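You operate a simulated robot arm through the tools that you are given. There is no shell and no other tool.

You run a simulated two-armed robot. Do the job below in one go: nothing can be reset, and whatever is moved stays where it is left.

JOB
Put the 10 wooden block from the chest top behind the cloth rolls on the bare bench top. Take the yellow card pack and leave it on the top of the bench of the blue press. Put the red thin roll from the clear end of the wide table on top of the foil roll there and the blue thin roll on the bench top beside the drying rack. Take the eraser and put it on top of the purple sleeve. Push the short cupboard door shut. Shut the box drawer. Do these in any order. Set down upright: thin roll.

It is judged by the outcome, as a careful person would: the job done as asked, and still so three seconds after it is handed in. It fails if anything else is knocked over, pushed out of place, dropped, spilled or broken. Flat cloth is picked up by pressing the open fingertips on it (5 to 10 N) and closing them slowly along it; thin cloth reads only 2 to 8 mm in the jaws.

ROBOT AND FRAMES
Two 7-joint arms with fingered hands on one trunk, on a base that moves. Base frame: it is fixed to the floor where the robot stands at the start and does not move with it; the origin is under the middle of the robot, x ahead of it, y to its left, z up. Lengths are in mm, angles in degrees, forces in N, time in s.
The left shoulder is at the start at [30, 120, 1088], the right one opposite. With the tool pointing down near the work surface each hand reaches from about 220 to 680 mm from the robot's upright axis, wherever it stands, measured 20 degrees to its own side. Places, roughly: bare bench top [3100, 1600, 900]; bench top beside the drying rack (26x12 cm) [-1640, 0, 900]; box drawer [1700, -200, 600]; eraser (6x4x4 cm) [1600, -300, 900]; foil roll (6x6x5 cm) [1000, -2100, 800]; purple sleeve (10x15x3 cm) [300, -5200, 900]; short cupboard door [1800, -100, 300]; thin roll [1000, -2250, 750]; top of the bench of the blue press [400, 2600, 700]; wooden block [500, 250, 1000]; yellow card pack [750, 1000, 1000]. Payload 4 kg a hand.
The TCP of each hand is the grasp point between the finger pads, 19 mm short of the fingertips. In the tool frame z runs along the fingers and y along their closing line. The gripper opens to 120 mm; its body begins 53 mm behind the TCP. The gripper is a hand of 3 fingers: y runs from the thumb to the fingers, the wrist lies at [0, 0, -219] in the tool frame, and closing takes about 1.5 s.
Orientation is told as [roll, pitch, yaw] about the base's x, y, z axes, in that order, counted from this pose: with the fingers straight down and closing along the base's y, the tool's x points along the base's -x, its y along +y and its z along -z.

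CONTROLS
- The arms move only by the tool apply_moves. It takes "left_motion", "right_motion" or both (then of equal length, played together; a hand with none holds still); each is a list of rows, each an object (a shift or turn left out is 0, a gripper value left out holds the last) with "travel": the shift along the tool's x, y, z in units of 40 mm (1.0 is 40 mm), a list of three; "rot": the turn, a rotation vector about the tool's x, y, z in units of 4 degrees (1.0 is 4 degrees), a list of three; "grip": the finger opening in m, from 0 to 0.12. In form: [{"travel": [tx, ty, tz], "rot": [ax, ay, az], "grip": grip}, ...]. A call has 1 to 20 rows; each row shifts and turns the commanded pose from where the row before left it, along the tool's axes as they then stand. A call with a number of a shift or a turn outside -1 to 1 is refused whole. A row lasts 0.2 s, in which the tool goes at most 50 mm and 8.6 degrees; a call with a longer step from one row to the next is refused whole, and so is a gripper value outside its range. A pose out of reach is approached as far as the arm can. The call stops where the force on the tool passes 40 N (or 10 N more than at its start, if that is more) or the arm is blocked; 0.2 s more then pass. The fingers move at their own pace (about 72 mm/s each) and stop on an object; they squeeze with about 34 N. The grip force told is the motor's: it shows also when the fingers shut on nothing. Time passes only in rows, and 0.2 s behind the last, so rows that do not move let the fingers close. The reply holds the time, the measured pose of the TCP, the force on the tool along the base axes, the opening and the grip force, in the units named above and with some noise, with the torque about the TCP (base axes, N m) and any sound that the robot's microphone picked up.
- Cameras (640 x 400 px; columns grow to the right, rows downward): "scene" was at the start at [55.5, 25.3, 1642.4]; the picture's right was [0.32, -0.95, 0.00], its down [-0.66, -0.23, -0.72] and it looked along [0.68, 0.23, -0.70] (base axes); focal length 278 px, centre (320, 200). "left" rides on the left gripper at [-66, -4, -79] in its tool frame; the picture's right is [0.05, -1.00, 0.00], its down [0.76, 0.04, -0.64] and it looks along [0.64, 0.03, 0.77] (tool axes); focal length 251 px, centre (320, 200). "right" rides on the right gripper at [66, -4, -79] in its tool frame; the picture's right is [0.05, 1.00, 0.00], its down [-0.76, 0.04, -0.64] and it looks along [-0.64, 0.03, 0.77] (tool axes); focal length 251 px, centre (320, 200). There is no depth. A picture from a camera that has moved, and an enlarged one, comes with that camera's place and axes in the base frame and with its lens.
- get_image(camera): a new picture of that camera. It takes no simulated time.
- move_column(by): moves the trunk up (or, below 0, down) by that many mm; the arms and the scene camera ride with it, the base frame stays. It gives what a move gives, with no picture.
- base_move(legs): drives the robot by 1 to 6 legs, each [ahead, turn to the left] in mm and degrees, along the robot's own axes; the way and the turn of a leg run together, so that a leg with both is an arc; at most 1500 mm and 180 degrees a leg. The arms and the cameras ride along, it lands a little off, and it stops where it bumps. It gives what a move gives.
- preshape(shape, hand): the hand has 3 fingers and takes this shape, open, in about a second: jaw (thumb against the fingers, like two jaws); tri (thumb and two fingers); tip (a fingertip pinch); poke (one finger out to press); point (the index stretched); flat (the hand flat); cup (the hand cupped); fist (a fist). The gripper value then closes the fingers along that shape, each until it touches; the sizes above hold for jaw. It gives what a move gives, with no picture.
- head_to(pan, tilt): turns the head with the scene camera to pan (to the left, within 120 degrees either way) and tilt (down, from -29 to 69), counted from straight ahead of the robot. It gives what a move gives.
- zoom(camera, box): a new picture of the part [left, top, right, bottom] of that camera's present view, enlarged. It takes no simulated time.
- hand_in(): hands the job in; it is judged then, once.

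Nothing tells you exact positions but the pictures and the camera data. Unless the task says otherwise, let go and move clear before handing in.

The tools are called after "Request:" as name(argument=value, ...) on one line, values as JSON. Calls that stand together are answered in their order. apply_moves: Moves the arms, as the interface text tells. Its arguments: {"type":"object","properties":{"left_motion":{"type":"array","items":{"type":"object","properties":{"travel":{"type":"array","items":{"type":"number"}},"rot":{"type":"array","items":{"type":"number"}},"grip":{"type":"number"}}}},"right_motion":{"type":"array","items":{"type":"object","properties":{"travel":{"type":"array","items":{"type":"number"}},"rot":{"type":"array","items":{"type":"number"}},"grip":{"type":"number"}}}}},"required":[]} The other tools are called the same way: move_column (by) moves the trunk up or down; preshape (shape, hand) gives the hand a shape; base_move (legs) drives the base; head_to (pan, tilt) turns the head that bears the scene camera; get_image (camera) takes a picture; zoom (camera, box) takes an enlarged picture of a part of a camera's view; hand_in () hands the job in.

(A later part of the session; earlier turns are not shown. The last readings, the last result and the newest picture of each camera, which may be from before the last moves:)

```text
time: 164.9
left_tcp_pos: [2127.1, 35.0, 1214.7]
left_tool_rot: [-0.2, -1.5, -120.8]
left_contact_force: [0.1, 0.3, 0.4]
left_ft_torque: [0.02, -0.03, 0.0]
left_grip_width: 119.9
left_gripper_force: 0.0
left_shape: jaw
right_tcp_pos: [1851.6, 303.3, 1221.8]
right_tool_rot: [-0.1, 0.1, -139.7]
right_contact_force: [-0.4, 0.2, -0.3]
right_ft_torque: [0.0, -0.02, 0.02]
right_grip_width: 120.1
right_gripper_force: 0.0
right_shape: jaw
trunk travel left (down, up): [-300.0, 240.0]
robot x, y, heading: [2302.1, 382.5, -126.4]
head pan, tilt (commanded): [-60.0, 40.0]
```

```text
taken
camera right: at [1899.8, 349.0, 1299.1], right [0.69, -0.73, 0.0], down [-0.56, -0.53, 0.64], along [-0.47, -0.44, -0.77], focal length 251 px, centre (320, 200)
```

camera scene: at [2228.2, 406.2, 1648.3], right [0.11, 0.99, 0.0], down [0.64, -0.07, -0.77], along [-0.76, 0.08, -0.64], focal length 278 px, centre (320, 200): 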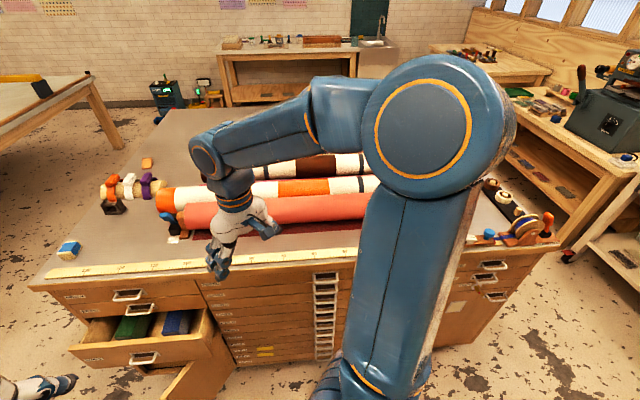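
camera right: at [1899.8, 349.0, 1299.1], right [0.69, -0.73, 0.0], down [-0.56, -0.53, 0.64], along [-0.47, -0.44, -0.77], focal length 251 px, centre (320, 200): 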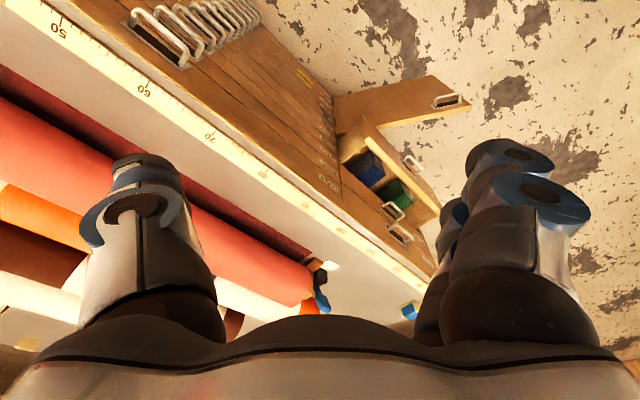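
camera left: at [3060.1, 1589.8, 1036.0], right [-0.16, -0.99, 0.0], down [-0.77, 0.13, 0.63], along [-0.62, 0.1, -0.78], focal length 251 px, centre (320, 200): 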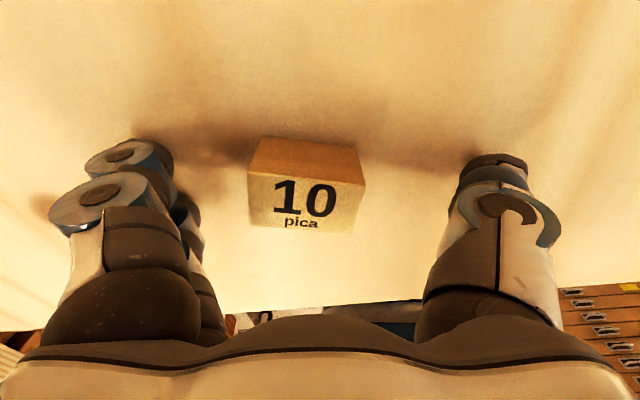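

The right arm's elbow is high and clear of the chest, so lowering the trunk is safe. I'll lower it, close the left fingers into a blunt pusher and turn the left hand towards the drawer.

Request:
move_column(by=-250)

Request:
apply_moves(left_motion=[{"travel": [-0.787, -0.53, 0.41], "grip": 0.0}, {"travel": [-0.787, -0.53, 0.41]}, {"travel": [-0.787, -0.53, 0.41]}, {"travel": [-0.787, -0.53, 0.41]}, {"rot": [0, 0, 0.99]}, {"rot": [0, 0, 0.99]}, {"rot": [0, 0, 0.99]}, {"rot": [0, 0, 0.99]}, {"rot": [0, 0, 0.99]}, {"rot": [0, 0, 0.99]}, {"rot": [0, 0, 0.99]}, {"rot": [0, 0, 0.99]}, {"rot": [0, 0, 0.99]}, {"rot": [0, 0, 0.99]}, {"rot": [0, 0, 0.99]}, {"rot": [0, 0, 0.99]}, {"rot": [0, 0, 0.99]}, {"rot": [0, 0, 0.99]}, {"rot": [0, 0, 0.99]}, {}])

Request:
head_to(pan=0, tilt=40)

Request:
get_image(camera="scene")

```text
time: 167.5
left_tcp_pos: [2128.2, 34.9, 965.2]
left_tool_rot: [-0.1, -1.4, -120.5]
left_contact_force: [-0.5, -1.2, -0.3]
left_ft_torque: [-0.02, -0.01, -0.04]
left_grip_width: 120.1
left_gripper_force: 0.1
left_shape: jaw
right_tcp_pos: [1852.3, 302.6, 971.7]
right_tool_rot: [-0.2, 0.1, -139.6]
right_contact_force: [0.3, 0.2, -0.5]
right_ft_torque: [-0.04, 0.01, 0.02]
right_grip_width: 120.1
right_gripper_force: 0.1
right_shape: jaw
trunk travel left (down, up): [-50.0, 490.0]
robot x, y, heading: [2301.9, 384.3, -126.3]
head pan, tilt (commanded): [-60.0, 40.0]
```

```text
time: 171.7
left_tcp_pos: [1990.0, -31.6, 902.6]
left_tool_rot: [1.0, -1.0, 179.9]
left_contact_force: [0.2, -0.2, -0.7]
left_ft_torque: [0.01, 0.0, -0.02]
left_grip_width: 0.2
left_gripper_force: 33.7
left_shape: jaw
right_tcp_pos: [1852.3, 302.1, 971.2]
right_tool_rot: [0.0, 0.3, -139.8]
right_contact_force: [0.5, 0.0, -0.5]
right_ft_torque: [-0.03, -0.01, 0.01]
right_grip_width: 120.0
right_gripper_force: 0.1
right_shape: jaw
trunk travel left (down, up): [-50.0, 490.0]
robot x, y, heading: [2304.2, 388.8, -126.0]
head pan, tilt (commanded): [-60.0, 40.0]
```

```text
time: 173.0
left_tcp_pos: [1989.2, -32.1, 902.1]
left_tool_rot: [1.1, -0.9, 179.8]
left_contact_force: [-1.6, -0.3, -0.1]
left_ft_torque: [-0.01, 0.01, 0.01]
left_grip_width: 0.0
left_gripper_force: 34.4
left_shape: jaw
right_tcp_pos: [1852.8, 302.5, 970.9]
right_tool_rot: [-0.1, 0.2, -139.8]
right_contact_force: [-0.9, 0.1, -0.2]
right_ft_torque: [0.02, 0.03, -0.03]
right_grip_width: 120.1
right_gripper_force: 0.1
right_shape: jaw
trunk travel left (down, up): [-50.0, 490.0]
robot x, y, heading: [2305.6, 383.0, -126.0]
head pan, tilt (commanded): [0.0, 40.0]
```

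```text
taken
camera scene: at [2262.7, 328.4, 1398.3], right [-0.81, 0.59, 0.0], down [0.38, 0.52, -0.77], along [-0.45, -0.62, -0.64], focal length 278 px, centre (320, 200)
```

scene: 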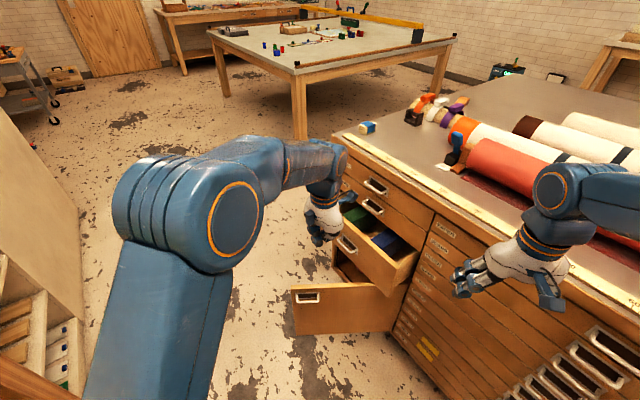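

The left hand is above and in front of the drawer. I'll tip it forward about 75° so the fingertips point at the drawer front.

Request:
apply_moves(left_motion=[{"rot": [0, -0.987, 0]}, {"rot": [0, -0.987, 0]}, {"rot": [0, -0.987, 0]}, {"rot": [0, -0.987, 0]}, {"rot": [0, -0.987, 0]}, {"rot": [0, -0.987, 0]}, {"rot": [0, -0.987, 0]}, {"rot": [0, -0.987, 0]}, {"rot": [0, -0.987, 0]}, {"rot": [0, -0.987, 0]}, {"rot": [0, -0.987, 0]}, {"rot": [0, -0.987, 0]}, {"rot": [0, -0.987, 0]}, {"rot": [0, -0.987, 0]}, {"rot": [0, -0.987, 0]}, {"rot": [0, -0.987, 0]}, {"rot": [0, -0.987, 0]}, {"rot": [0, -0.987, 0]}, {"rot": [0, -0.987, 0]}, {}])

Request:
get_image(camera="scene")

Request:
get_image(camera="left")

```text
time: 177.2
left_tcp_pos: [1989.1, -31.7, 902.8]
left_tool_rot: [4.4, -76.1, 175.6]
left_contact_force: [-0.4, -0.1, 0.9]
left_ft_torque: [0.01, -0.01, -0.03]
left_grip_width: 0.1
left_gripper_force: 33.9
left_shape: jaw
right_tcp_pos: [1852.0, 303.0, 972.5]
right_tool_rot: [-0.1, 0.3, -139.7]
right_contact_force: [0.0, 0.5, 0.4]
right_ft_torque: [0.0, 0.02, 0.03]
right_grip_width: 119.7
right_gripper_force: 0.0
right_shape: jaw
trunk travel left (down, up): [-50.0, 490.0]
robot x, y, heading: [2302.3, 382.2, -126.1]
head pan, tilt (commanded): [0.0, 40.0]
```

```text
taken
camera scene: at [2262.8, 328.5, 1398.3], right [-0.81, 0.59, 0.0], down [0.38, 0.52, -0.77], along [-0.45, -0.62, -0.64], focal length 278 px, centre (320, 200)
```

scene: 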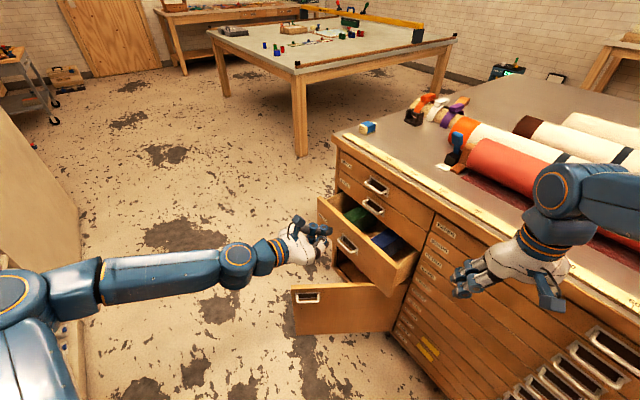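

```text
taken
camera left: at [2049.7, -26.9, 986.2], right [0.01, 1.0, -0.07], down [0.81, -0.05, -0.59], along [-0.59, -0.05, -0.81], focal length 251 px, centre (320, 200)
```

left: 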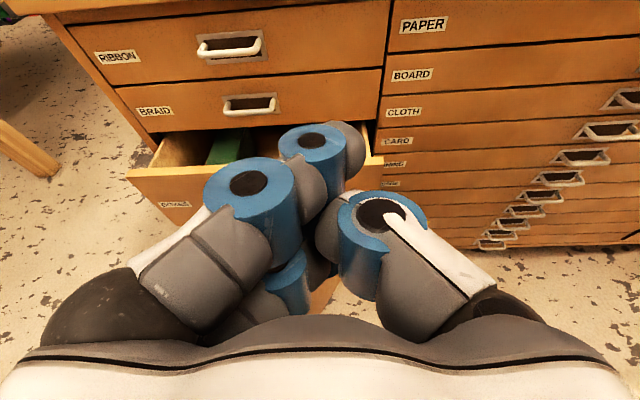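

The wrist view shows the open BOXES drawer under RIBBON and BRAID. I'll lower the hand to the drawer-front height (z≈655), to the right of the handle.

Request:
apply_moves(left_motion=[{"travel": [0.91, 0.01, 0.61]}, {"travel": [0.91, 0.01, 0.61]}, {"travel": [0.91, 0.01, 0.61]}, {"travel": [0.91, 0.01, 0.61]}, {"travel": [0.91, 0.01, 0.61]}, {"travel": [0.91, 0.01, 0.61]}, {}])

Request:
get_image(camera="left")

Request:
get_image(camera="scene")

```text
time: 178.8
left_tcp_pos: [1900.4, -36.9, 654.2]
left_tool_rot: [4.5, -75.9, 175.6]
left_contact_force: [-0.4, -0.1, -0.5]
left_ft_torque: [-0.01, -0.01, 0.01]
left_grip_width: 0.1
left_gripper_force: 33.8
left_shape: jaw
right_tcp_pos: [1851.7, 301.8, 971.4]
right_tool_rot: [-0.1, 0.0, -139.7]
right_contact_force: [0.0, 0.9, 0.1]
right_ft_torque: [-0.02, -0.04, -0.05]
right_grip_width: 120.1
right_gripper_force: 0.0
right_shape: jaw
trunk travel left (down, up): [-50.0, 490.0]
robot x, y, heading: [2305.8, 380.0, -126.3]
head pan, tilt (commanded): [0.0, 40.0]
```

```text
taken
camera left: at [1961.4, -32.3, 737.1], right [0.01, 1.0, -0.07], down [0.81, -0.05, -0.58], along [-0.59, -0.05, -0.81], focal length 251 px, centre (320, 200)
```

left: 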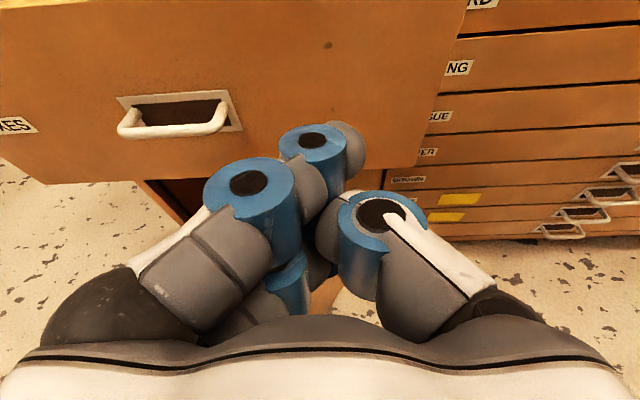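

```text
taken
camera scene: at [2262.9, 328.4, 1398.4], right [-0.81, 0.59, 0.0], down [0.38, 0.52, -0.77], along [-0.45, -0.62, -0.64], focal length 278 px, centre (320, 200)
```

scene: 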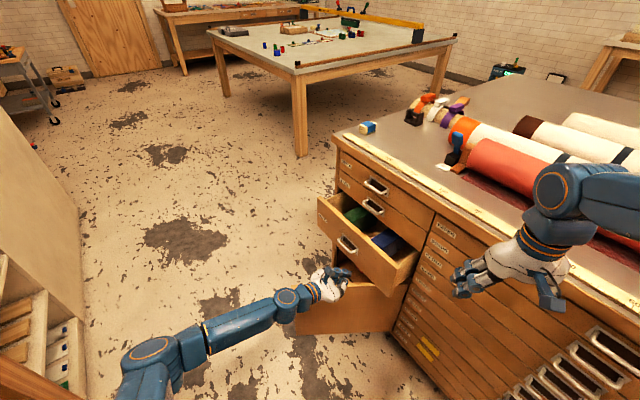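

The fingers point at the drawer front just right of the handle. I'll push straight along -x, gently, in stages.

Request:
apply_moves(left_motion=[{"travel": [-0.2385, 0, 0.973]}, {"travel": [-0.2385, 0, 0.973]}, {"travel": [-0.095, 0, 0.39]}, {"travel": [-0.095, 0, 0.39]}, {"travel": [-0.095, 0, 0.39]}, {"travel": [-0.095, 0, 0.39]}, {}])

Request:
get_image(camera="scene")

```text
time: 180.4
left_tcp_pos: [1755.7, -37.4, 654.1]
left_tool_rot: [4.5, -75.9, 175.6]
left_contact_force: [0.8, -0.2, -0.6]
left_ft_torque: [0.0, -0.01, -0.02]
left_grip_width: 0.1
left_gripper_force: 33.4
left_shape: jaw
right_tcp_pos: [1852.6, 301.6, 970.3]
right_tool_rot: [-0.1, 0.1, -139.7]
right_contact_force: [0.0, 0.5, -0.8]
right_ft_torque: [-0.01, 0.0, 0.03]
right_grip_width: 119.9
right_gripper_force: 0.0
right_shape: jaw
trunk travel left (down, up): [-50.0, 490.0]
robot x, y, heading: [2304.1, 384.3, -126.2]
head pan, tilt (commanded): [0.0, 40.0]
```

```text
taken
camera scene: at [2262.8, 328.3, 1398.3], right [-0.81, 0.59, 0.0], down [0.38, 0.52, -0.77], along [-0.45, -0.62, -0.64], focal length 278 px, centre (320, 200)
```

scene: 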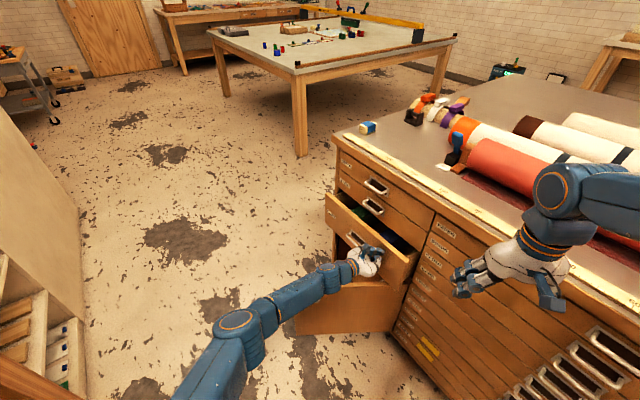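

The drawer slides with little force. I'll keep pushing until it stops flush.

Request:
apply_moves(left_motion=[{"travel": [-0.072, 0, 0.292]}, {"travel": [-0.072, 0, 0.292]}, {"travel": [-0.072, 0, 0.292]}, {"travel": [-0.06, 0, 0.243]}, {"travel": [-0.06, 0, 0.243]}, {"travel": [-0.048, 0, 0.195]}, {}])

Request:
get_image(camera="scene")

Request:
get_image(camera="left")

```text
time: 182.0
left_tcp_pos: [1711.6, -36.6, 661.5]
left_tool_rot: [4.3, -75.9, 175.8]
left_contact_force: [0.1, 0.2, -0.4]
left_ft_torque: [-0.02, 0.01, -0.04]
left_grip_width: 0.0
left_gripper_force: 33.7
left_shape: jaw
left hand out of reach, approached as far as the arm can: row 4, 5, 6
right_tcp_pos: [1851.6, 301.3, 971.7]
right_tool_rot: [-0.1, 0.2, -139.7]
right_contact_force: [-0.2, -0.5, -0.6]
right_ft_torque: [-0.02, 0.03, -0.02]
right_grip_width: 119.8
right_gripper_force: 0.0
right_shape: jaw
trunk travel left (down, up): [-50.0, 490.0]
robot x, y, heading: [2303.6, 382.1, -126.0]
head pan, tilt (commanded): [0.0, 40.0]
```

```text
taken
camera scene: at [2262.9, 328.3, 1398.3], right [-0.81, 0.59, 0.0], down [0.38, 0.52, -0.77], along [-0.45, -0.62, -0.64], focal length 278 px, centre (320, 200)
```

scene: 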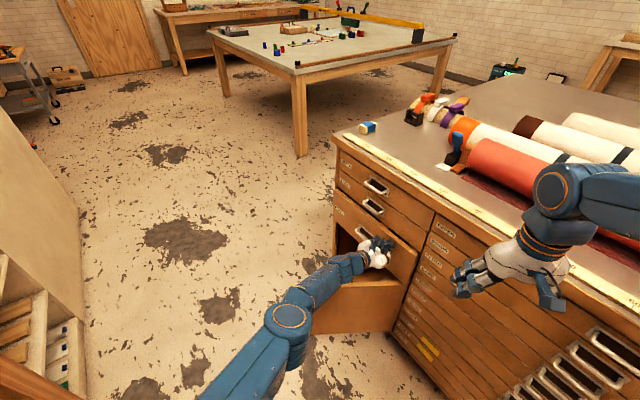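

```text
taken
camera left: at [1771.3, -32.0, 744.2], right [0.01, 1.0, -0.07], down [0.81, -0.05, -0.58], along [-0.59, -0.05, -0.81], focal length 251 px, centre (320, 200)
```

left: 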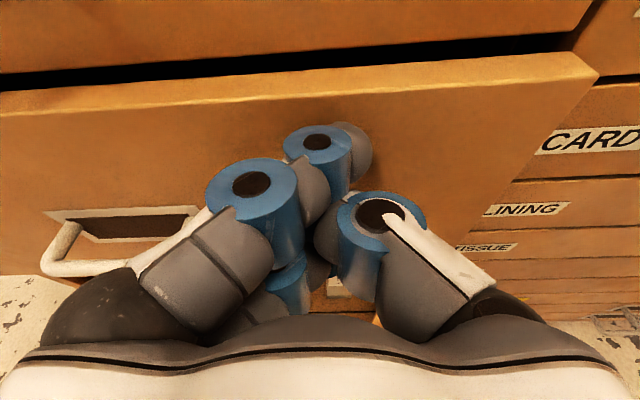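

The left arm ran out of reach with the drawer still about 15 mm open. I'll pull the hand back slightly, drive 80 mm closer and push again.

Request:
apply_moves(left_motion=[{"travel": [0.2385, 0, -0.973]}, {"travel": [0.15, 0, -0.6]}, {}])

Request:
base_move(legs=[[80, 0]])

Request:
get_image(camera="left")

Request:
get_image(camera="scene")

```text
time: 182.8
left_tcp_pos: [1775.8, -37.6, 663.9]
left_tool_rot: [4.6, -75.9, 175.5]
left_contact_force: [0.7, 0.0, 1.0]
left_ft_torque: [0.0, -0.03, -0.03]
left_grip_width: 0.0
left_gripper_force: 34.2
left_shape: jaw
right_tcp_pos: [1851.8, 302.7, 971.4]
right_tool_rot: [0.0, 0.1, -139.7]
right_contact_force: [0.7, 0.4, 0.0]
right_ft_torque: [-0.02, 0.01, 0.0]
right_grip_width: 120.1
right_gripper_force: 0.0
right_shape: jaw
trunk travel left (down, up): [-50.0, 490.0]
robot x, y, heading: [2304.9, 384.2, -126.3]
head pan, tilt (commanded): [0.0, 40.0]
```

```text
time: 183.9
left_tcp_pos: [1727.7, -104.0, 661.1]
left_tool_rot: [4.0, -75.7, 176.1]
left_contact_force: [-0.2, -0.2, 0.3]
left_ft_torque: [0.01, 0.01, 0.01]
left_grip_width: 0.2
left_gripper_force: 34.0
left_shape: jaw
right_tcp_pos: [1804.7, 236.2, 970.4]
right_tool_rot: [-0.1, 0.2, -139.7]
right_contact_force: [-0.1, -0.2, -0.1]
right_ft_torque: [0.02, -0.01, 0.01]
right_grip_width: 120.0
right_gripper_force: 0.1
right_shape: jaw
trunk travel left (down, up): [-50.0, 490.0]
robot x, y, heading: [2255.9, 315.2, -126.0]
head pan, tilt (commanded): [0.0, 40.0]
```

```text
taken
camera left: at [1788.5, -98.2, 744.3], right [0.01, 1.0, -0.07], down [0.81, -0.05, -0.58], along [-0.59, -0.05, -0.81], focal length 251 px, centre (320, 200)
```

left: 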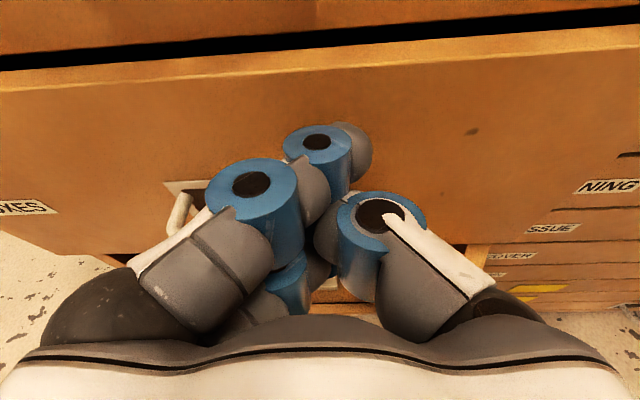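

```text
taken
camera scene: at [2214.7, 262.4, 1398.2], right [-0.81, 0.59, 0.0], down [0.38, 0.52, -0.77], along [-0.45, -0.62, -0.64], focal length 278 px, centre (320, 200)
```

scene: 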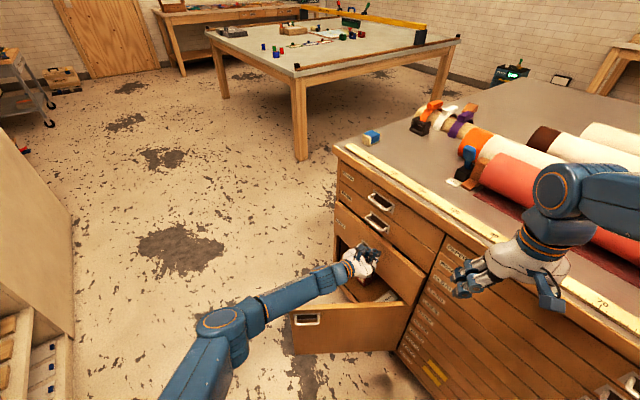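

I'm near the handle's edge now. I'll shift 45 mm away from the handle and push the drawer the last bit home.

Request:
apply_moves(left_motion=[{"travel": [0, -0.6, 0]}, {"travel": [0, -0.55, 0]}, {"travel": [-0.072, 0, 0.292]}, {"travel": [-0.06, 0, 0.243]}, {"travel": [-0.06, 0, 0.243]}, {"travel": [-0.06, 0, 0.243]}, {"travel": [-0.06, 0, 0.243]}, {}])

Request:
get_image(camera="left")

Request:
get_image(camera="scene")

```text
time: 185.7
left_tcp_pos: [1692.9, -57.5, 660.0]
left_tool_rot: [4.7, -75.8, 175.7]
left_contact_force: [1.7, 0.7, -0.5]
left_ft_torque: [-0.01, 0.03, 0.03]
left_grip_width: 0.0
left_gripper_force: 34.0
left_shape: jaw
left hand out of reach, approached as far as the arm can: row 5, 6, 7
right_tcp_pos: [1804.6, 237.4, 971.0]
right_tool_rot: [-0.1, 0.2, -139.7]
right_contact_force: [0.4, -0.2, -0.3]
right_ft_torque: [0.0, 0.03, -0.02]
right_grip_width: 120.0
right_gripper_force: 0.1
right_shape: jaw
trunk travel left (down, up): [-50.0, 490.0]
robot x, y, heading: [2255.8, 317.5, -126.0]
head pan, tilt (commanded): [0.0, 40.0]
```

```text
taken
camera left: at [1753.1, -52.5, 743.6], right [0.01, 1.0, -0.07], down [0.81, -0.05, -0.58], along [-0.59, -0.05, -0.81], focal length 251 px, centre (320, 200)
```

left: 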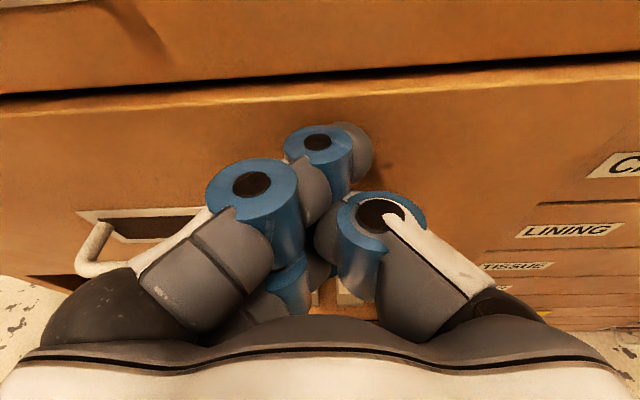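

```text
taken
camera scene: at [2215.7, 263.8, 1398.3], right [-0.81, 0.59, 0.0], down [0.38, 0.52, -0.77], along [-0.45, -0.62, -0.64], focal length 278 px, centre (320, 200)
```

scene: 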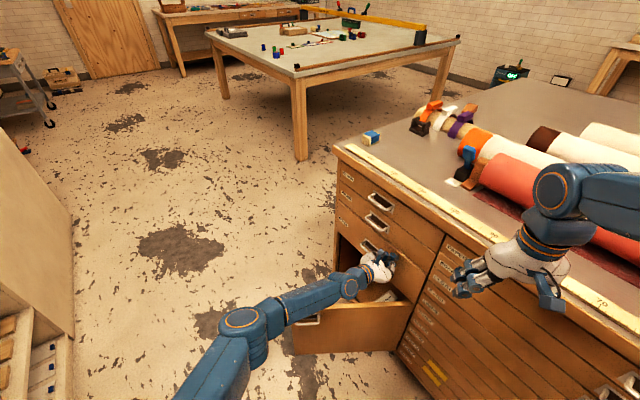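

The drawer looks nearly flush. I'll zoom in to judge the gap.

Request:
zoom(camera="scene", box=[320, 140, 460, 280])

Request:
zoom(camera="left", box=[360, 20, 640, 200])

```text
2.86 times, centred on (390, 210) of scene
camera zoom: at [2215.7, 263.8, 1398.3], right [-0.81, 0.59, 0.0], down [0.38, 0.52, -0.77], along [-0.45, -0.62, -0.64], focal length 793 px, centre (120, 171)
```

zoom: 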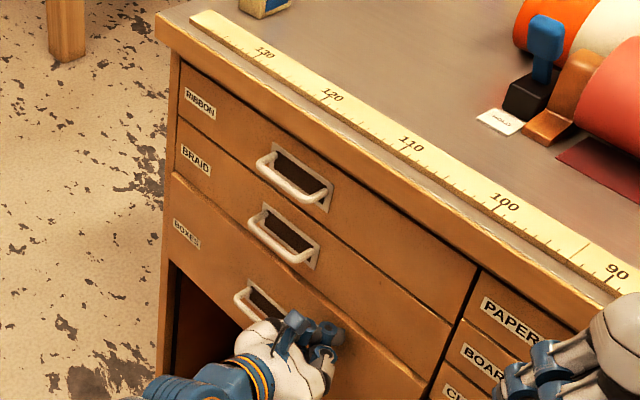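

```text
2.22 times, centred on (500, 110) of left
camera zoom: at [1753.1, -52.5, 743.6], right [0.01, 1.0, -0.07], down [0.81, -0.05, -0.58], along [-0.59, -0.05, -0.81], focal length 559 px, centre (-80, 400)
```

zoom: 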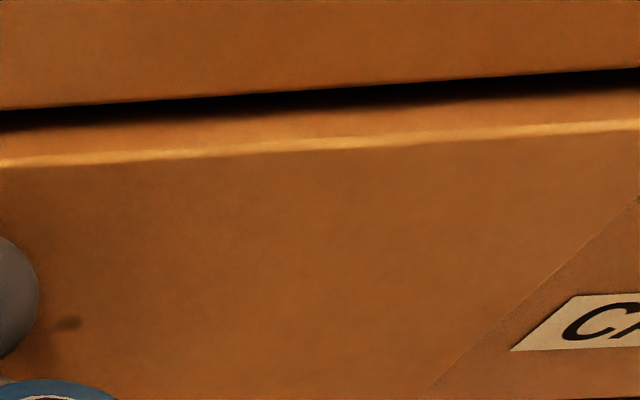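

By the handle spacing the drawer is flush or within a millimetre or two; I'll re-check it later. For the door I'll pull the left hand back, raise the right hand, drive 150 mm closer and re-aim the left hand at the door's outer face.

Request:
apply_moves(left_motion=[{"travel": [0.2385, 0, -0.973]}, {"travel": [0.2385, 0, -0.973]}, {"travel": [0.2385, 0, -0.973]}, {"travel": [0.2385, 0, -0.973]}, {"travel": [0.2385, 0, -0.973]}, {"travel": [0.2385, 0, -0.973]}, {}], right_motion=[{"travel": [0, 0, -0.6]}, {"travel": [0, 0, -0.6]}, {"travel": [0, 0, -0.6]}, {"travel": [0, 0, -0.6]}, {"travel": [0, 0, -0.6]}, {"travel": [0, 0, -0.6]}, {}])

Request:
base_move(legs=[[140, 0]])

Request:
get_image(camera="scene")

Request:
get_image(camera="left")

```text
time: 187.3
left_tcp_pos: [1936.0, -57.1, 664.6]
left_tool_rot: [4.4, -75.8, 175.7]
left_contact_force: [0.2, -0.2, -0.9]
left_ft_torque: [0.0, 0.0, 0.0]
left_grip_width: 0.1
left_gripper_force: 33.8
left_shape: jaw
right_tcp_pos: [1803.5, 236.1, 1116.2]
right_tool_rot: [0.0, 0.2, -139.7]
right_contact_force: [-0.5, -0.3, -0.7]
right_ft_torque: [0.0, 0.0, -0.03]
right_grip_width: 120.2
right_gripper_force: 0.1
right_shape: jaw
trunk travel left (down, up): [-50.0, 490.0]
robot x, y, heading: [2254.1, 320.5, -126.3]
head pan, tilt (commanded): [0.0, 40.0]
```

```text
time: 188.6
left_tcp_pos: [1853.0, -170.9, 662.9]
left_tool_rot: [4.2, -75.9, 176.1]
left_contact_force: [-0.1, -0.3, -0.6]
left_ft_torque: [-0.01, 0.01, -0.02]
left_grip_width: 0.0
left_gripper_force: 34.1
left_shape: jaw
right_tcp_pos: [1722.6, 122.6, 1115.9]
right_tool_rot: [-0.1, 0.1, -139.6]
right_contact_force: [-0.5, -0.2, 0.6]
right_ft_torque: [0.0, -0.02, 0.0]
right_grip_width: 120.0
right_gripper_force: 0.1
right_shape: jaw
trunk travel left (down, up): [-50.0, 490.0]
robot x, y, heading: [2173.7, 204.6, -125.9]
head pan, tilt (commanded): [0.0, 40.0]
```

```text
taken
camera scene: at [2132.7, 149.8, 1398.2], right [-0.81, 0.59, 0.0], down [0.38, 0.52, -0.77], along [-0.45, -0.62, -0.64], focal length 278 px, centre (320, 200)
```

scene: 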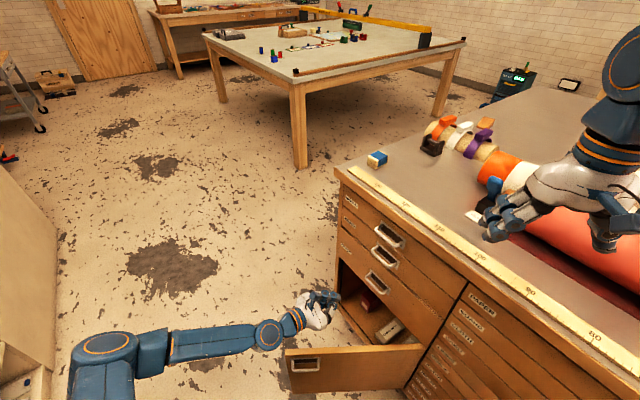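

```text
taken
camera left: at [1912.4, -165.9, 745.5], right [0.01, 1.0, -0.07], down [0.81, -0.05, -0.58], along [-0.59, -0.05, -0.81], focal length 251 px, centre (320, 200)
```

left: 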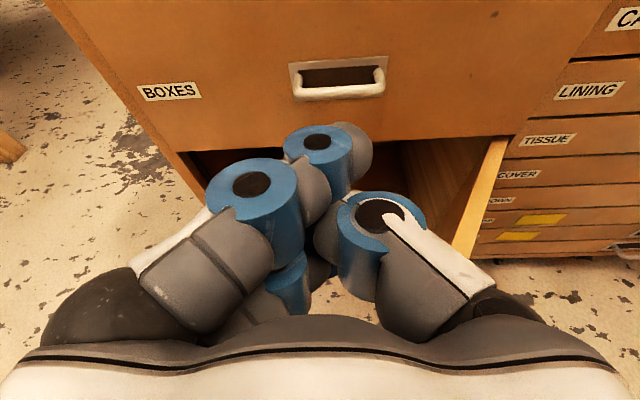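

The drawer is closed. The door runs from its hinge near [1680, 42] to its free edge near [2015, -177]. I'll bring the left hand over the door's top to its outer side.

Request:
apply_moves(left_motion=[{"travel": [0.2225, -0.62, -0.965]}, {"travel": [0.2225, -0.62, -0.965]}, {"travel": [0.2225, -0.62, -0.965]}, {"travel": [0.2225, -0.62, -0.965]}, {}])

Request:
get_image(camera="scene")

```text
time: 189.8
left_tcp_pos: [2011.7, -71.3, 663.3]
left_tool_rot: [4.5, -75.9, 175.7]
left_contact_force: [0.7, -0.8, -0.8]
left_ft_torque: [0.0, 0.0, -0.01]
left_grip_width: 0.0
left_gripper_force: 34.1
left_shape: jaw
right_tcp_pos: [1722.1, 123.8, 1115.8]
right_tool_rot: [-0.1, 0.2, -139.6]
right_contact_force: [0.3, 0.1, -0.1]
right_ft_torque: [-0.02, 0.0, -0.02]
right_grip_width: 120.1
right_gripper_force: 0.0
right_shape: jaw
trunk travel left (down, up): [-50.0, 490.0]
robot x, y, heading: [2174.2, 205.8, -126.0]
head pan, tilt (commanded): [0.0, 40.0]
```

```text
taken
camera scene: at [2133.5, 150.9, 1398.3], right [-0.81, 0.59, 0.0], down [0.38, 0.52, -0.77], along [-0.45, -0.62, -0.64], focal length 278 px, centre (320, 200)
```

scene: 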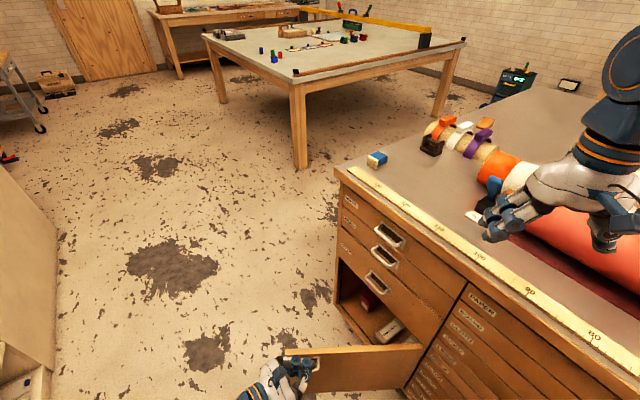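

I'm on the outer side of the door. I'll lower the hand to z≈490, below the door's top edge.

Request:
apply_moves(left_motion=[{"travel": [0.84, -0.02, 0.21]}, {"travel": [0.84, -0.02, 0.21]}, {"travel": [0.84, -0.02, 0.21]}, {"travel": [0.84, -0.02, 0.21]}, {"travel": [0.84, -0.02, 0.21]}, {}])

Request:
head_to(pan=5, tilt=60)

Request:
get_image(camera="scene")

Request:
get_image(camera="left")

```text
time: 191.2
left_tcp_pos: [2009.7, -70.5, 492.0]
left_tool_rot: [4.3, -75.9, 175.7]
left_contact_force: [-0.5, 0.0, 0.1]
left_ft_torque: [0.01, 0.0, 0.01]
left_grip_width: 0.0
left_gripper_force: 34.0
left_shape: jaw
right_tcp_pos: [1722.3, 122.8, 1114.5]
right_tool_rot: [0.0, 0.1, -139.6]
right_contact_force: [0.1, 0.8, 1.2]
right_ft_torque: [-0.04, 0.02, -0.01]
right_grip_width: 119.8
right_gripper_force: 0.1
right_shape: jaw
trunk travel left (down, up): [-50.0, 490.0]
robot x, y, heading: [2172.5, 211.1, -126.2]
head pan, tilt (commanded): [0.0, 40.0]
```

```text
time: 192.0
left_tcp_pos: [2010.5, -70.6, 491.5]
left_tool_rot: [4.3, -75.9, 175.8]
left_contact_force: [-0.4, 0.0, 0.5]
left_ft_torque: [-0.02, -0.03, 0.0]
left_grip_width: 0.2
left_gripper_force: 34.1
left_shape: jaw
right_tcp_pos: [1721.6, 123.0, 1115.3]
right_tool_rot: [-0.1, 0.2, -139.6]
right_contact_force: [0.1, 0.1, -0.7]
right_ft_torque: [-0.01, -0.02, 0.03]
right_grip_width: 120.1
right_gripper_force: 0.1
right_shape: jaw
trunk travel left (down, up): [-50.0, 490.0]
robot x, y, heading: [2172.1, 207.4, -126.2]
head pan, tilt (commanded): [5.0, 60.0]
```

```text
taken
camera scene: at [2149.2, 162.6, 1371.6], right [-0.86, 0.52, 0.0], down [0.45, 0.74, -0.5], along [-0.26, -0.43, -0.87], focal length 278 px, centre (320, 200)
```

scene: 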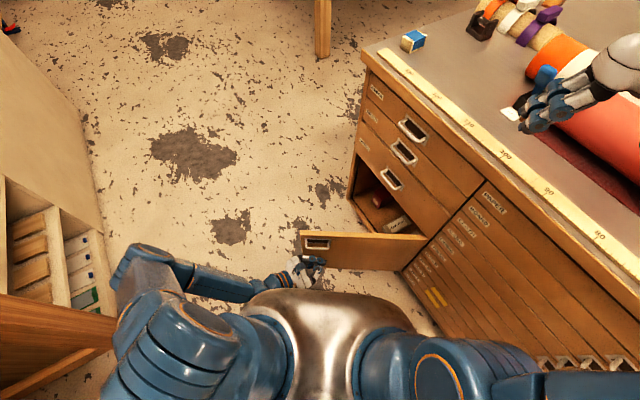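

```text
taken
camera left: at [2070.2, -65.6, 574.2], right [0.01, 1.0, -0.07], down [0.81, -0.05, -0.58], along [-0.59, -0.05, -0.81], focal length 251 px, centre (320, 200)
```

left: 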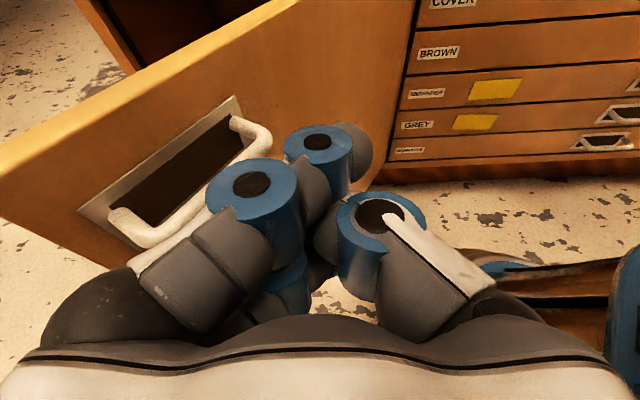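

The wrist view shows the door's outer face with its handle near the free edge. I need a better angle, so I'll back the base 110 mm, move the hand in front of the door and turn it 30°.

Request:
base_move(legs=[[-110, 0]])

Request:
apply_moves(left_motion=[{"travel": [-0.2, 0.26, 0.8]}, {"travel": [-0.2, 0.26, 0.8]}, {"travel": [-0.2, 0.26, 0.8]}, {"rot": [-0.97, 0.022, -0.246]}, {"rot": [-0.97, 0.022, -0.246]}, {"rot": [-0.97, 0.022, -0.246]}, {"rot": [-0.97, 0.022, -0.246]}, {"rot": [-0.97, 0.022, -0.246]}, {"rot": [-0.97, 0.022, -0.246]}, {"rot": [-0.97, 0.022, -0.246]}, {"rot": [-0.485, 0.011, -0.123]}, {}])

Request:
get_image(camera="scene")

Request:
get_image(camera="left")

```text
time: 193.2
left_tcp_pos: [2073.3, 17.5, 491.2]
left_tool_rot: [4.6, -76.0, 175.5]
left_contact_force: [0.0, 0.5, -1.2]
left_ft_torque: [0.02, 0.01, -0.04]
left_grip_width: 0.0
left_gripper_force: 33.7
left_shape: jaw
right_tcp_pos: [1786.6, 210.1, 1116.0]
right_tool_rot: [0.0, 0.2, -139.6]
right_contact_force: [0.7, -0.4, 0.3]
right_ft_torque: [0.01, -0.01, -0.01]
right_grip_width: 119.9
right_gripper_force: 0.1
right_shape: jaw
trunk travel left (down, up): [-50.0, 490.0]
robot x, y, heading: [2235.9, 292.4, -126.0]
head pan, tilt (commanded): [5.0, 60.0]
```

```text
time: 195.8
left_tcp_pos: [1973.7, -14.5, 492.3]
left_tool_rot: [4.3, -75.8, -154.0]
left_contact_force: [0.5, 0.4, 0.4]
left_ft_torque: [0.04, -0.01, -0.02]
left_grip_width: 0.0
left_gripper_force: 34.5
left_shape: jaw
right_tcp_pos: [1784.8, 210.4, 1114.8]
right_tool_rot: [-0.1, 0.1, -139.5]
right_contact_force: [0.7, 0.0, -0.2]
right_ft_torque: [0.02, -0.03, 0.03]
right_grip_width: 120.0
right_gripper_force: 0.0
right_shape: jaw
trunk travel left (down, up): [-50.0, 490.0]
robot x, y, heading: [2241.2, 295.9, -126.2]
head pan, tilt (commanded): [5.0, 60.0]
```

```text
taken
camera scene: at [2212.6, 249.6, 1371.6], right [-0.86, 0.52, 0.0], down [0.45, 0.74, -0.5], along [-0.26, -0.43, -0.87], focal length 278 px, centre (320, 200)
```

scene: 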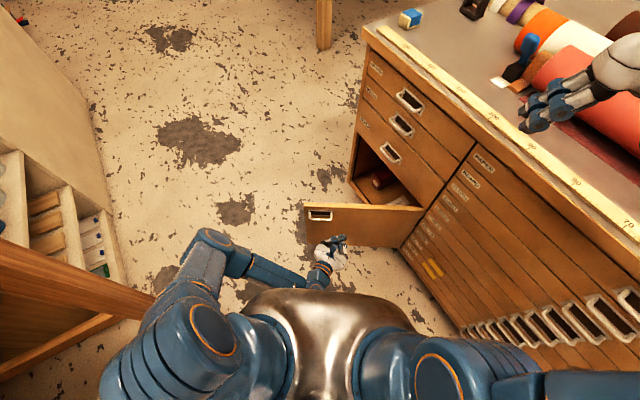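

```text
taken
camera left: at [2023.7, 19.7, 575.2], right [-0.49, 0.87, -0.07], down [0.73, 0.36, -0.58], along [-0.48, -0.34, -0.81], focal length 251 px, centre (320, 200)
```

left: 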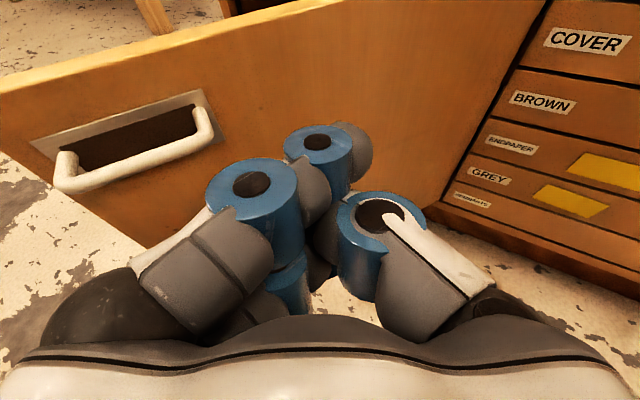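

The fingers now point at the door right of its handle. I'll push along the arc in stages, starting with the first half.

Request:
apply_moves(left_motion=[{"travel": [-0.17, 0.15, 0.714]}, {"travel": [-0.17, 0.15, 0.714]}, {"travel": [-0.17, 0.15, 0.714]}, {"travel": [-0.13, 0.25, 0.55]}, {"travel": [-0.13, 0.25, 0.55]}, {"travel": [-0.123, 0.09, 0.51]}, {"travel": [-0.123, 0.09, 0.51]}, {"travel": [-0.123, 0.09, 0.51]}, {}])

Request:
get_image(camera="scene")

Request:
get_image(camera="left")

```text
time: 197.8
left_tcp_pos: [1828.9, -154.9, 491.1]
left_tool_rot: [4.1, -75.8, -153.9]
left_contact_force: [1.0, 0.1, -0.2]
left_ft_torque: [0.0, -0.04, -0.03]
left_grip_width: 0.1
left_gripper_force: 34.2
left_shape: jaw
right_tcp_pos: [1786.6, 209.9, 1116.1]
right_tool_rot: [-0.1, 0.2, -139.6]
right_contact_force: [-0.9, 0.5, 0.4]
right_ft_torque: [0.0, -0.02, -0.01]
right_grip_width: 120.0
right_gripper_force: 0.1
right_shape: jaw
trunk travel left (down, up): [-50.0, 490.0]
robot x, y, heading: [2237.6, 294.7, -126.1]
head pan, tilt (commanded): [5.0, 60.0]
```

```text
taken
camera scene: at [2212.5, 249.6, 1371.6], right [-0.86, 0.52, 0.0], down [0.45, 0.74, -0.5], along [-0.26, -0.43, -0.87], focal length 278 px, centre (320, 200)
```

scene: 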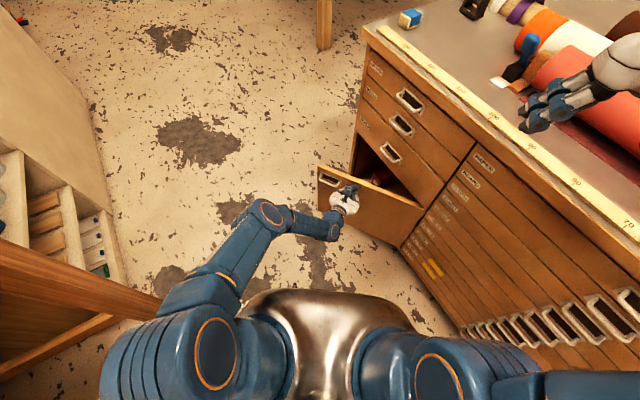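

```text
taken
camera left: at [1877.9, -121.4, 574.0], right [-0.49, 0.87, -0.07], down [0.73, 0.36, -0.58], along [-0.48, -0.34, -0.81], focal length 251 px, centre (320, 200)
```

left: 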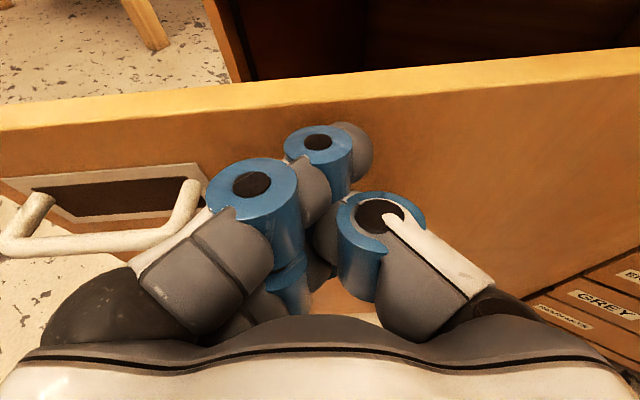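

The door is swinging shut as planned. I'll carry on along the arc to the closed position.

Request:
apply_moves(left_motion=[{"travel": [-0.128, -0.042, 0.52]}, {"travel": [-0.128, -0.042, 0.52]}, {"travel": [-0.128, -0.042, 0.52]}, {"travel": [-0.123, -0.187, 0.486]}, {"travel": [-0.123, -0.187, 0.486]}, {"travel": [-0.123, -0.187, 0.486]}, {}])

Request:
get_image(camera="scene")

Request:
get_image(camera="left")

```text
time: 199.4
left_tcp_pos: [1790.2, -182.7, 505.7]
left_tool_rot: [4.3, -75.7, -154.2]
left_contact_force: [-0.2, 0.2, -0.1]
left_ft_torque: [-0.01, -0.02, 0.04]
left_grip_width: 0.2
left_gripper_force: 33.8
left_shape: jaw
left hand out of reach, approached as far as the arm can: row 1, 2, 3, 4, 5, 6
right_tcp_pos: [1785.2, 210.0, 1114.5]
right_tool_rot: [-0.1, 0.1, -139.6]
right_contact_force: [-0.4, -0.4, -0.6]
right_ft_torque: [-0.02, -0.03, -0.01]
right_grip_width: 120.2
right_gripper_force: 0.0
right_shape: jaw
trunk travel left (down, up): [-50.0, 490.0]
robot x, y, heading: [2237.8, 295.1, -126.1]
head pan, tilt (commanded): [5.0, 60.0]
```

```text
taken
camera scene: at [2212.1, 249.8, 1371.6], right [-0.86, 0.52, 0.0], down [0.45, 0.74, -0.5], along [-0.26, -0.43, -0.87], focal length 278 px, centre (320, 200)
```

scene: 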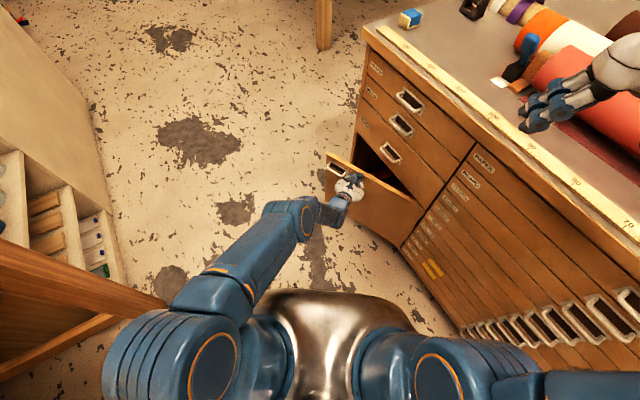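

```text
taken
camera left: at [1838.8, -148.5, 590.3], right [-0.49, 0.87, -0.07], down [0.73, 0.36, -0.58], along [-0.48, -0.34, -0.81], focal length 251 px, centre (320, 200)
```

left: 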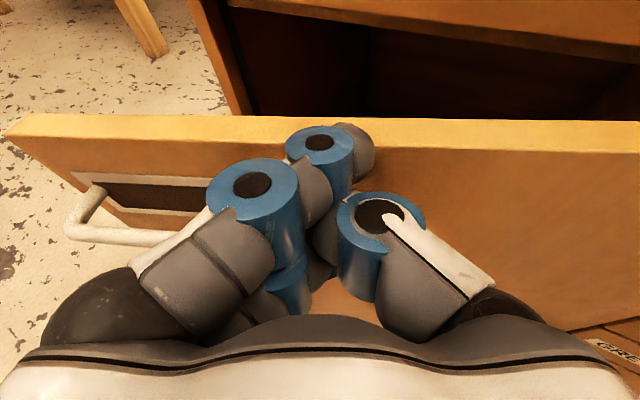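

The left arm is at its reach limit with the door about 25° open. I'll pull the hand back, drive 120 mm closer and finish the push.

Request:
apply_moves(left_motion=[{"travel": [0.19, -0.33, -0.8]}, {"travel": [0.19, -0.33, -0.8]}, {"travel": [0.19, -0.33, -0.8]}, {"travel": [0.19, -0.33, -0.8]}, {"travel": [0.19, -0.33, -0.8]}, {}])

Request:
base_move(legs=[[120, 0]])

Request:
get_image(camera="left")

Request:
get_image(camera="scene")

```text
time: 200.8
left_tcp_pos: [1899.1, -41.4, 510.6]
left_tool_rot: [4.3, -75.8, -154.1]
left_contact_force: [0.0, -0.4, 0.4]
left_ft_torque: [0.01, 0.04, 0.02]
left_grip_width: 0.3
left_gripper_force: 33.9
left_shape: jaw
right_tcp_pos: [1786.0, 209.4, 1115.1]
right_tool_rot: [-0.1, 0.2, -139.6]
right_contact_force: [0.9, 0.1, -0.1]
right_ft_torque: [0.01, 0.01, 0.02]
right_grip_width: 120.1
right_gripper_force: 0.1
right_shape: jaw
trunk travel left (down, up): [-50.0, 490.0]
robot x, y, heading: [2238.4, 294.1, -126.2]
head pan, tilt (commanded): [5.0, 60.0]
```

```text
time: 202.1
left_tcp_pos: [1827.5, -139.7, 511.2]
left_tool_rot: [4.1, -75.7, -154.0]
left_contact_force: [-0.4, -0.1, 0.4]
left_ft_torque: [-0.02, 0.0, 0.02]
left_grip_width: 0.0
left_gripper_force: 34.1
left_shape: jaw
right_tcp_pos: [1713.6, 112.5, 1115.4]
right_tool_rot: [-0.1, 0.2, -139.6]
right_contact_force: [-1.1, -0.4, -0.1]
right_ft_torque: [0.03, 0.0, 0.0]
right_grip_width: 120.1
right_gripper_force: 0.1
right_shape: jaw
trunk travel left (down, up): [-50.0, 490.0]
robot x, y, heading: [2166.5, 191.9, -126.1]
head pan, tilt (commanded): [5.0, 60.0]
```

```text
taken
camera left: at [1877.1, -105.5, 593.6], right [-0.49, 0.87, -0.07], down [0.73, 0.36, -0.58], along [-0.48, -0.33, -0.81], focal length 251 px, centre (320, 200)
```

left: 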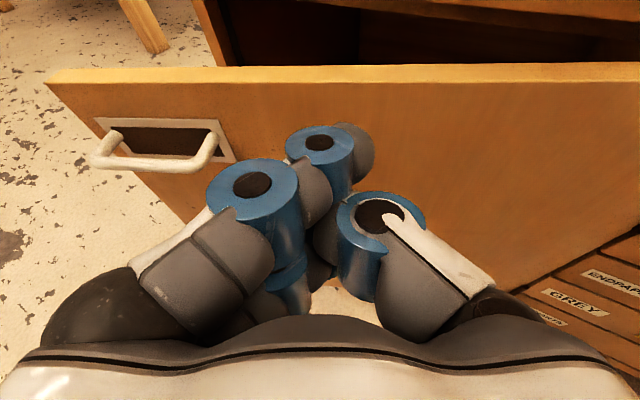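

```text
taken
camera scene: at [2140.9, 151.3, 1371.5], right [-0.86, 0.52, 0.0], down [0.45, 0.74, -0.5], along [-0.26, -0.43, -0.87], focal length 278 px, centre (320, 200)
```

scene: 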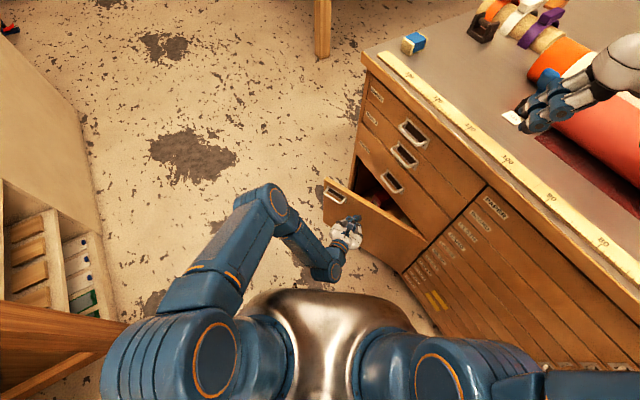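

The hand is in front of the door again. I'll push it the rest of the way.

Request:
apply_moves(left_motion=[{"travel": [-0.16, 0.35, 0.68]}, {"travel": [-0.127, -0.062, 0.514]}, {"travel": [-0.127, -0.062, 0.514]}, {"travel": [-0.123, -0.187, 0.486]}, {"travel": [-0.123, -0.187, 0.486]}, {"travel": [-0.123, -0.187, 0.486]}, {"travel": [-0.05, -0.113, 0.19]}, {"travel": [-0.05, -0.113, 0.19]}, {}])

Request:
get_image(camera="left")

Request:
get_image(camera="scene")

```text
time: 204.1
left_tcp_pos: [1699.9, -193.9, 511.1]
left_tool_rot: [4.3, -75.7, -154.0]
left_contact_force: [-1.1, 0.3, 0.2]
left_ft_torque: [0.01, 0.0, 0.03]
left_grip_width: 0.3
left_gripper_force: 33.9
left_shape: jaw
left hand out of reach, approached as far as the arm can: row 8
right_tcp_pos: [1715.1, 112.5, 1116.2]
right_tool_rot: [0.0, 0.2, -139.6]
right_contact_force: [0.2, 0.7, 0.8]
right_ft_torque: [0.03, 0.0, -0.02]
right_grip_width: 120.2
right_gripper_force: 0.1
right_shape: jaw
trunk travel left (down, up): [-50.0, 490.0]
robot x, y, heading: [2166.5, 194.4, -126.0]
head pan, tilt (commanded): [5.0, 60.0]
```

```text
taken
camera left: at [1749.7, -159.0, 594.0], right [-0.49, 0.87, -0.07], down [0.73, 0.36, -0.58], along [-0.48, -0.34, -0.81], focal length 251 px, centre (320, 200)
```

left: 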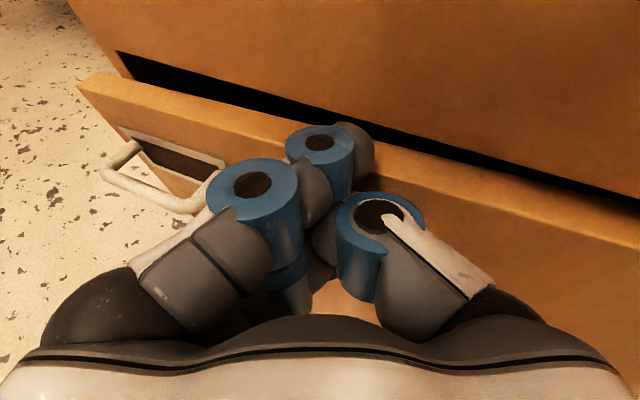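

```text
taken
camera scene: at [2141.7, 152.4, 1371.6], right [-0.86, 0.52, 0.0], down [0.45, 0.74, -0.5], along [-0.26, -0.43, -0.87], focal length 278 px, centre (320, 200)
```

scene: 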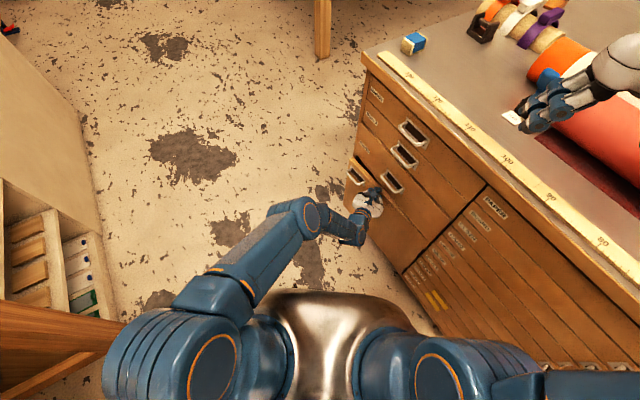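

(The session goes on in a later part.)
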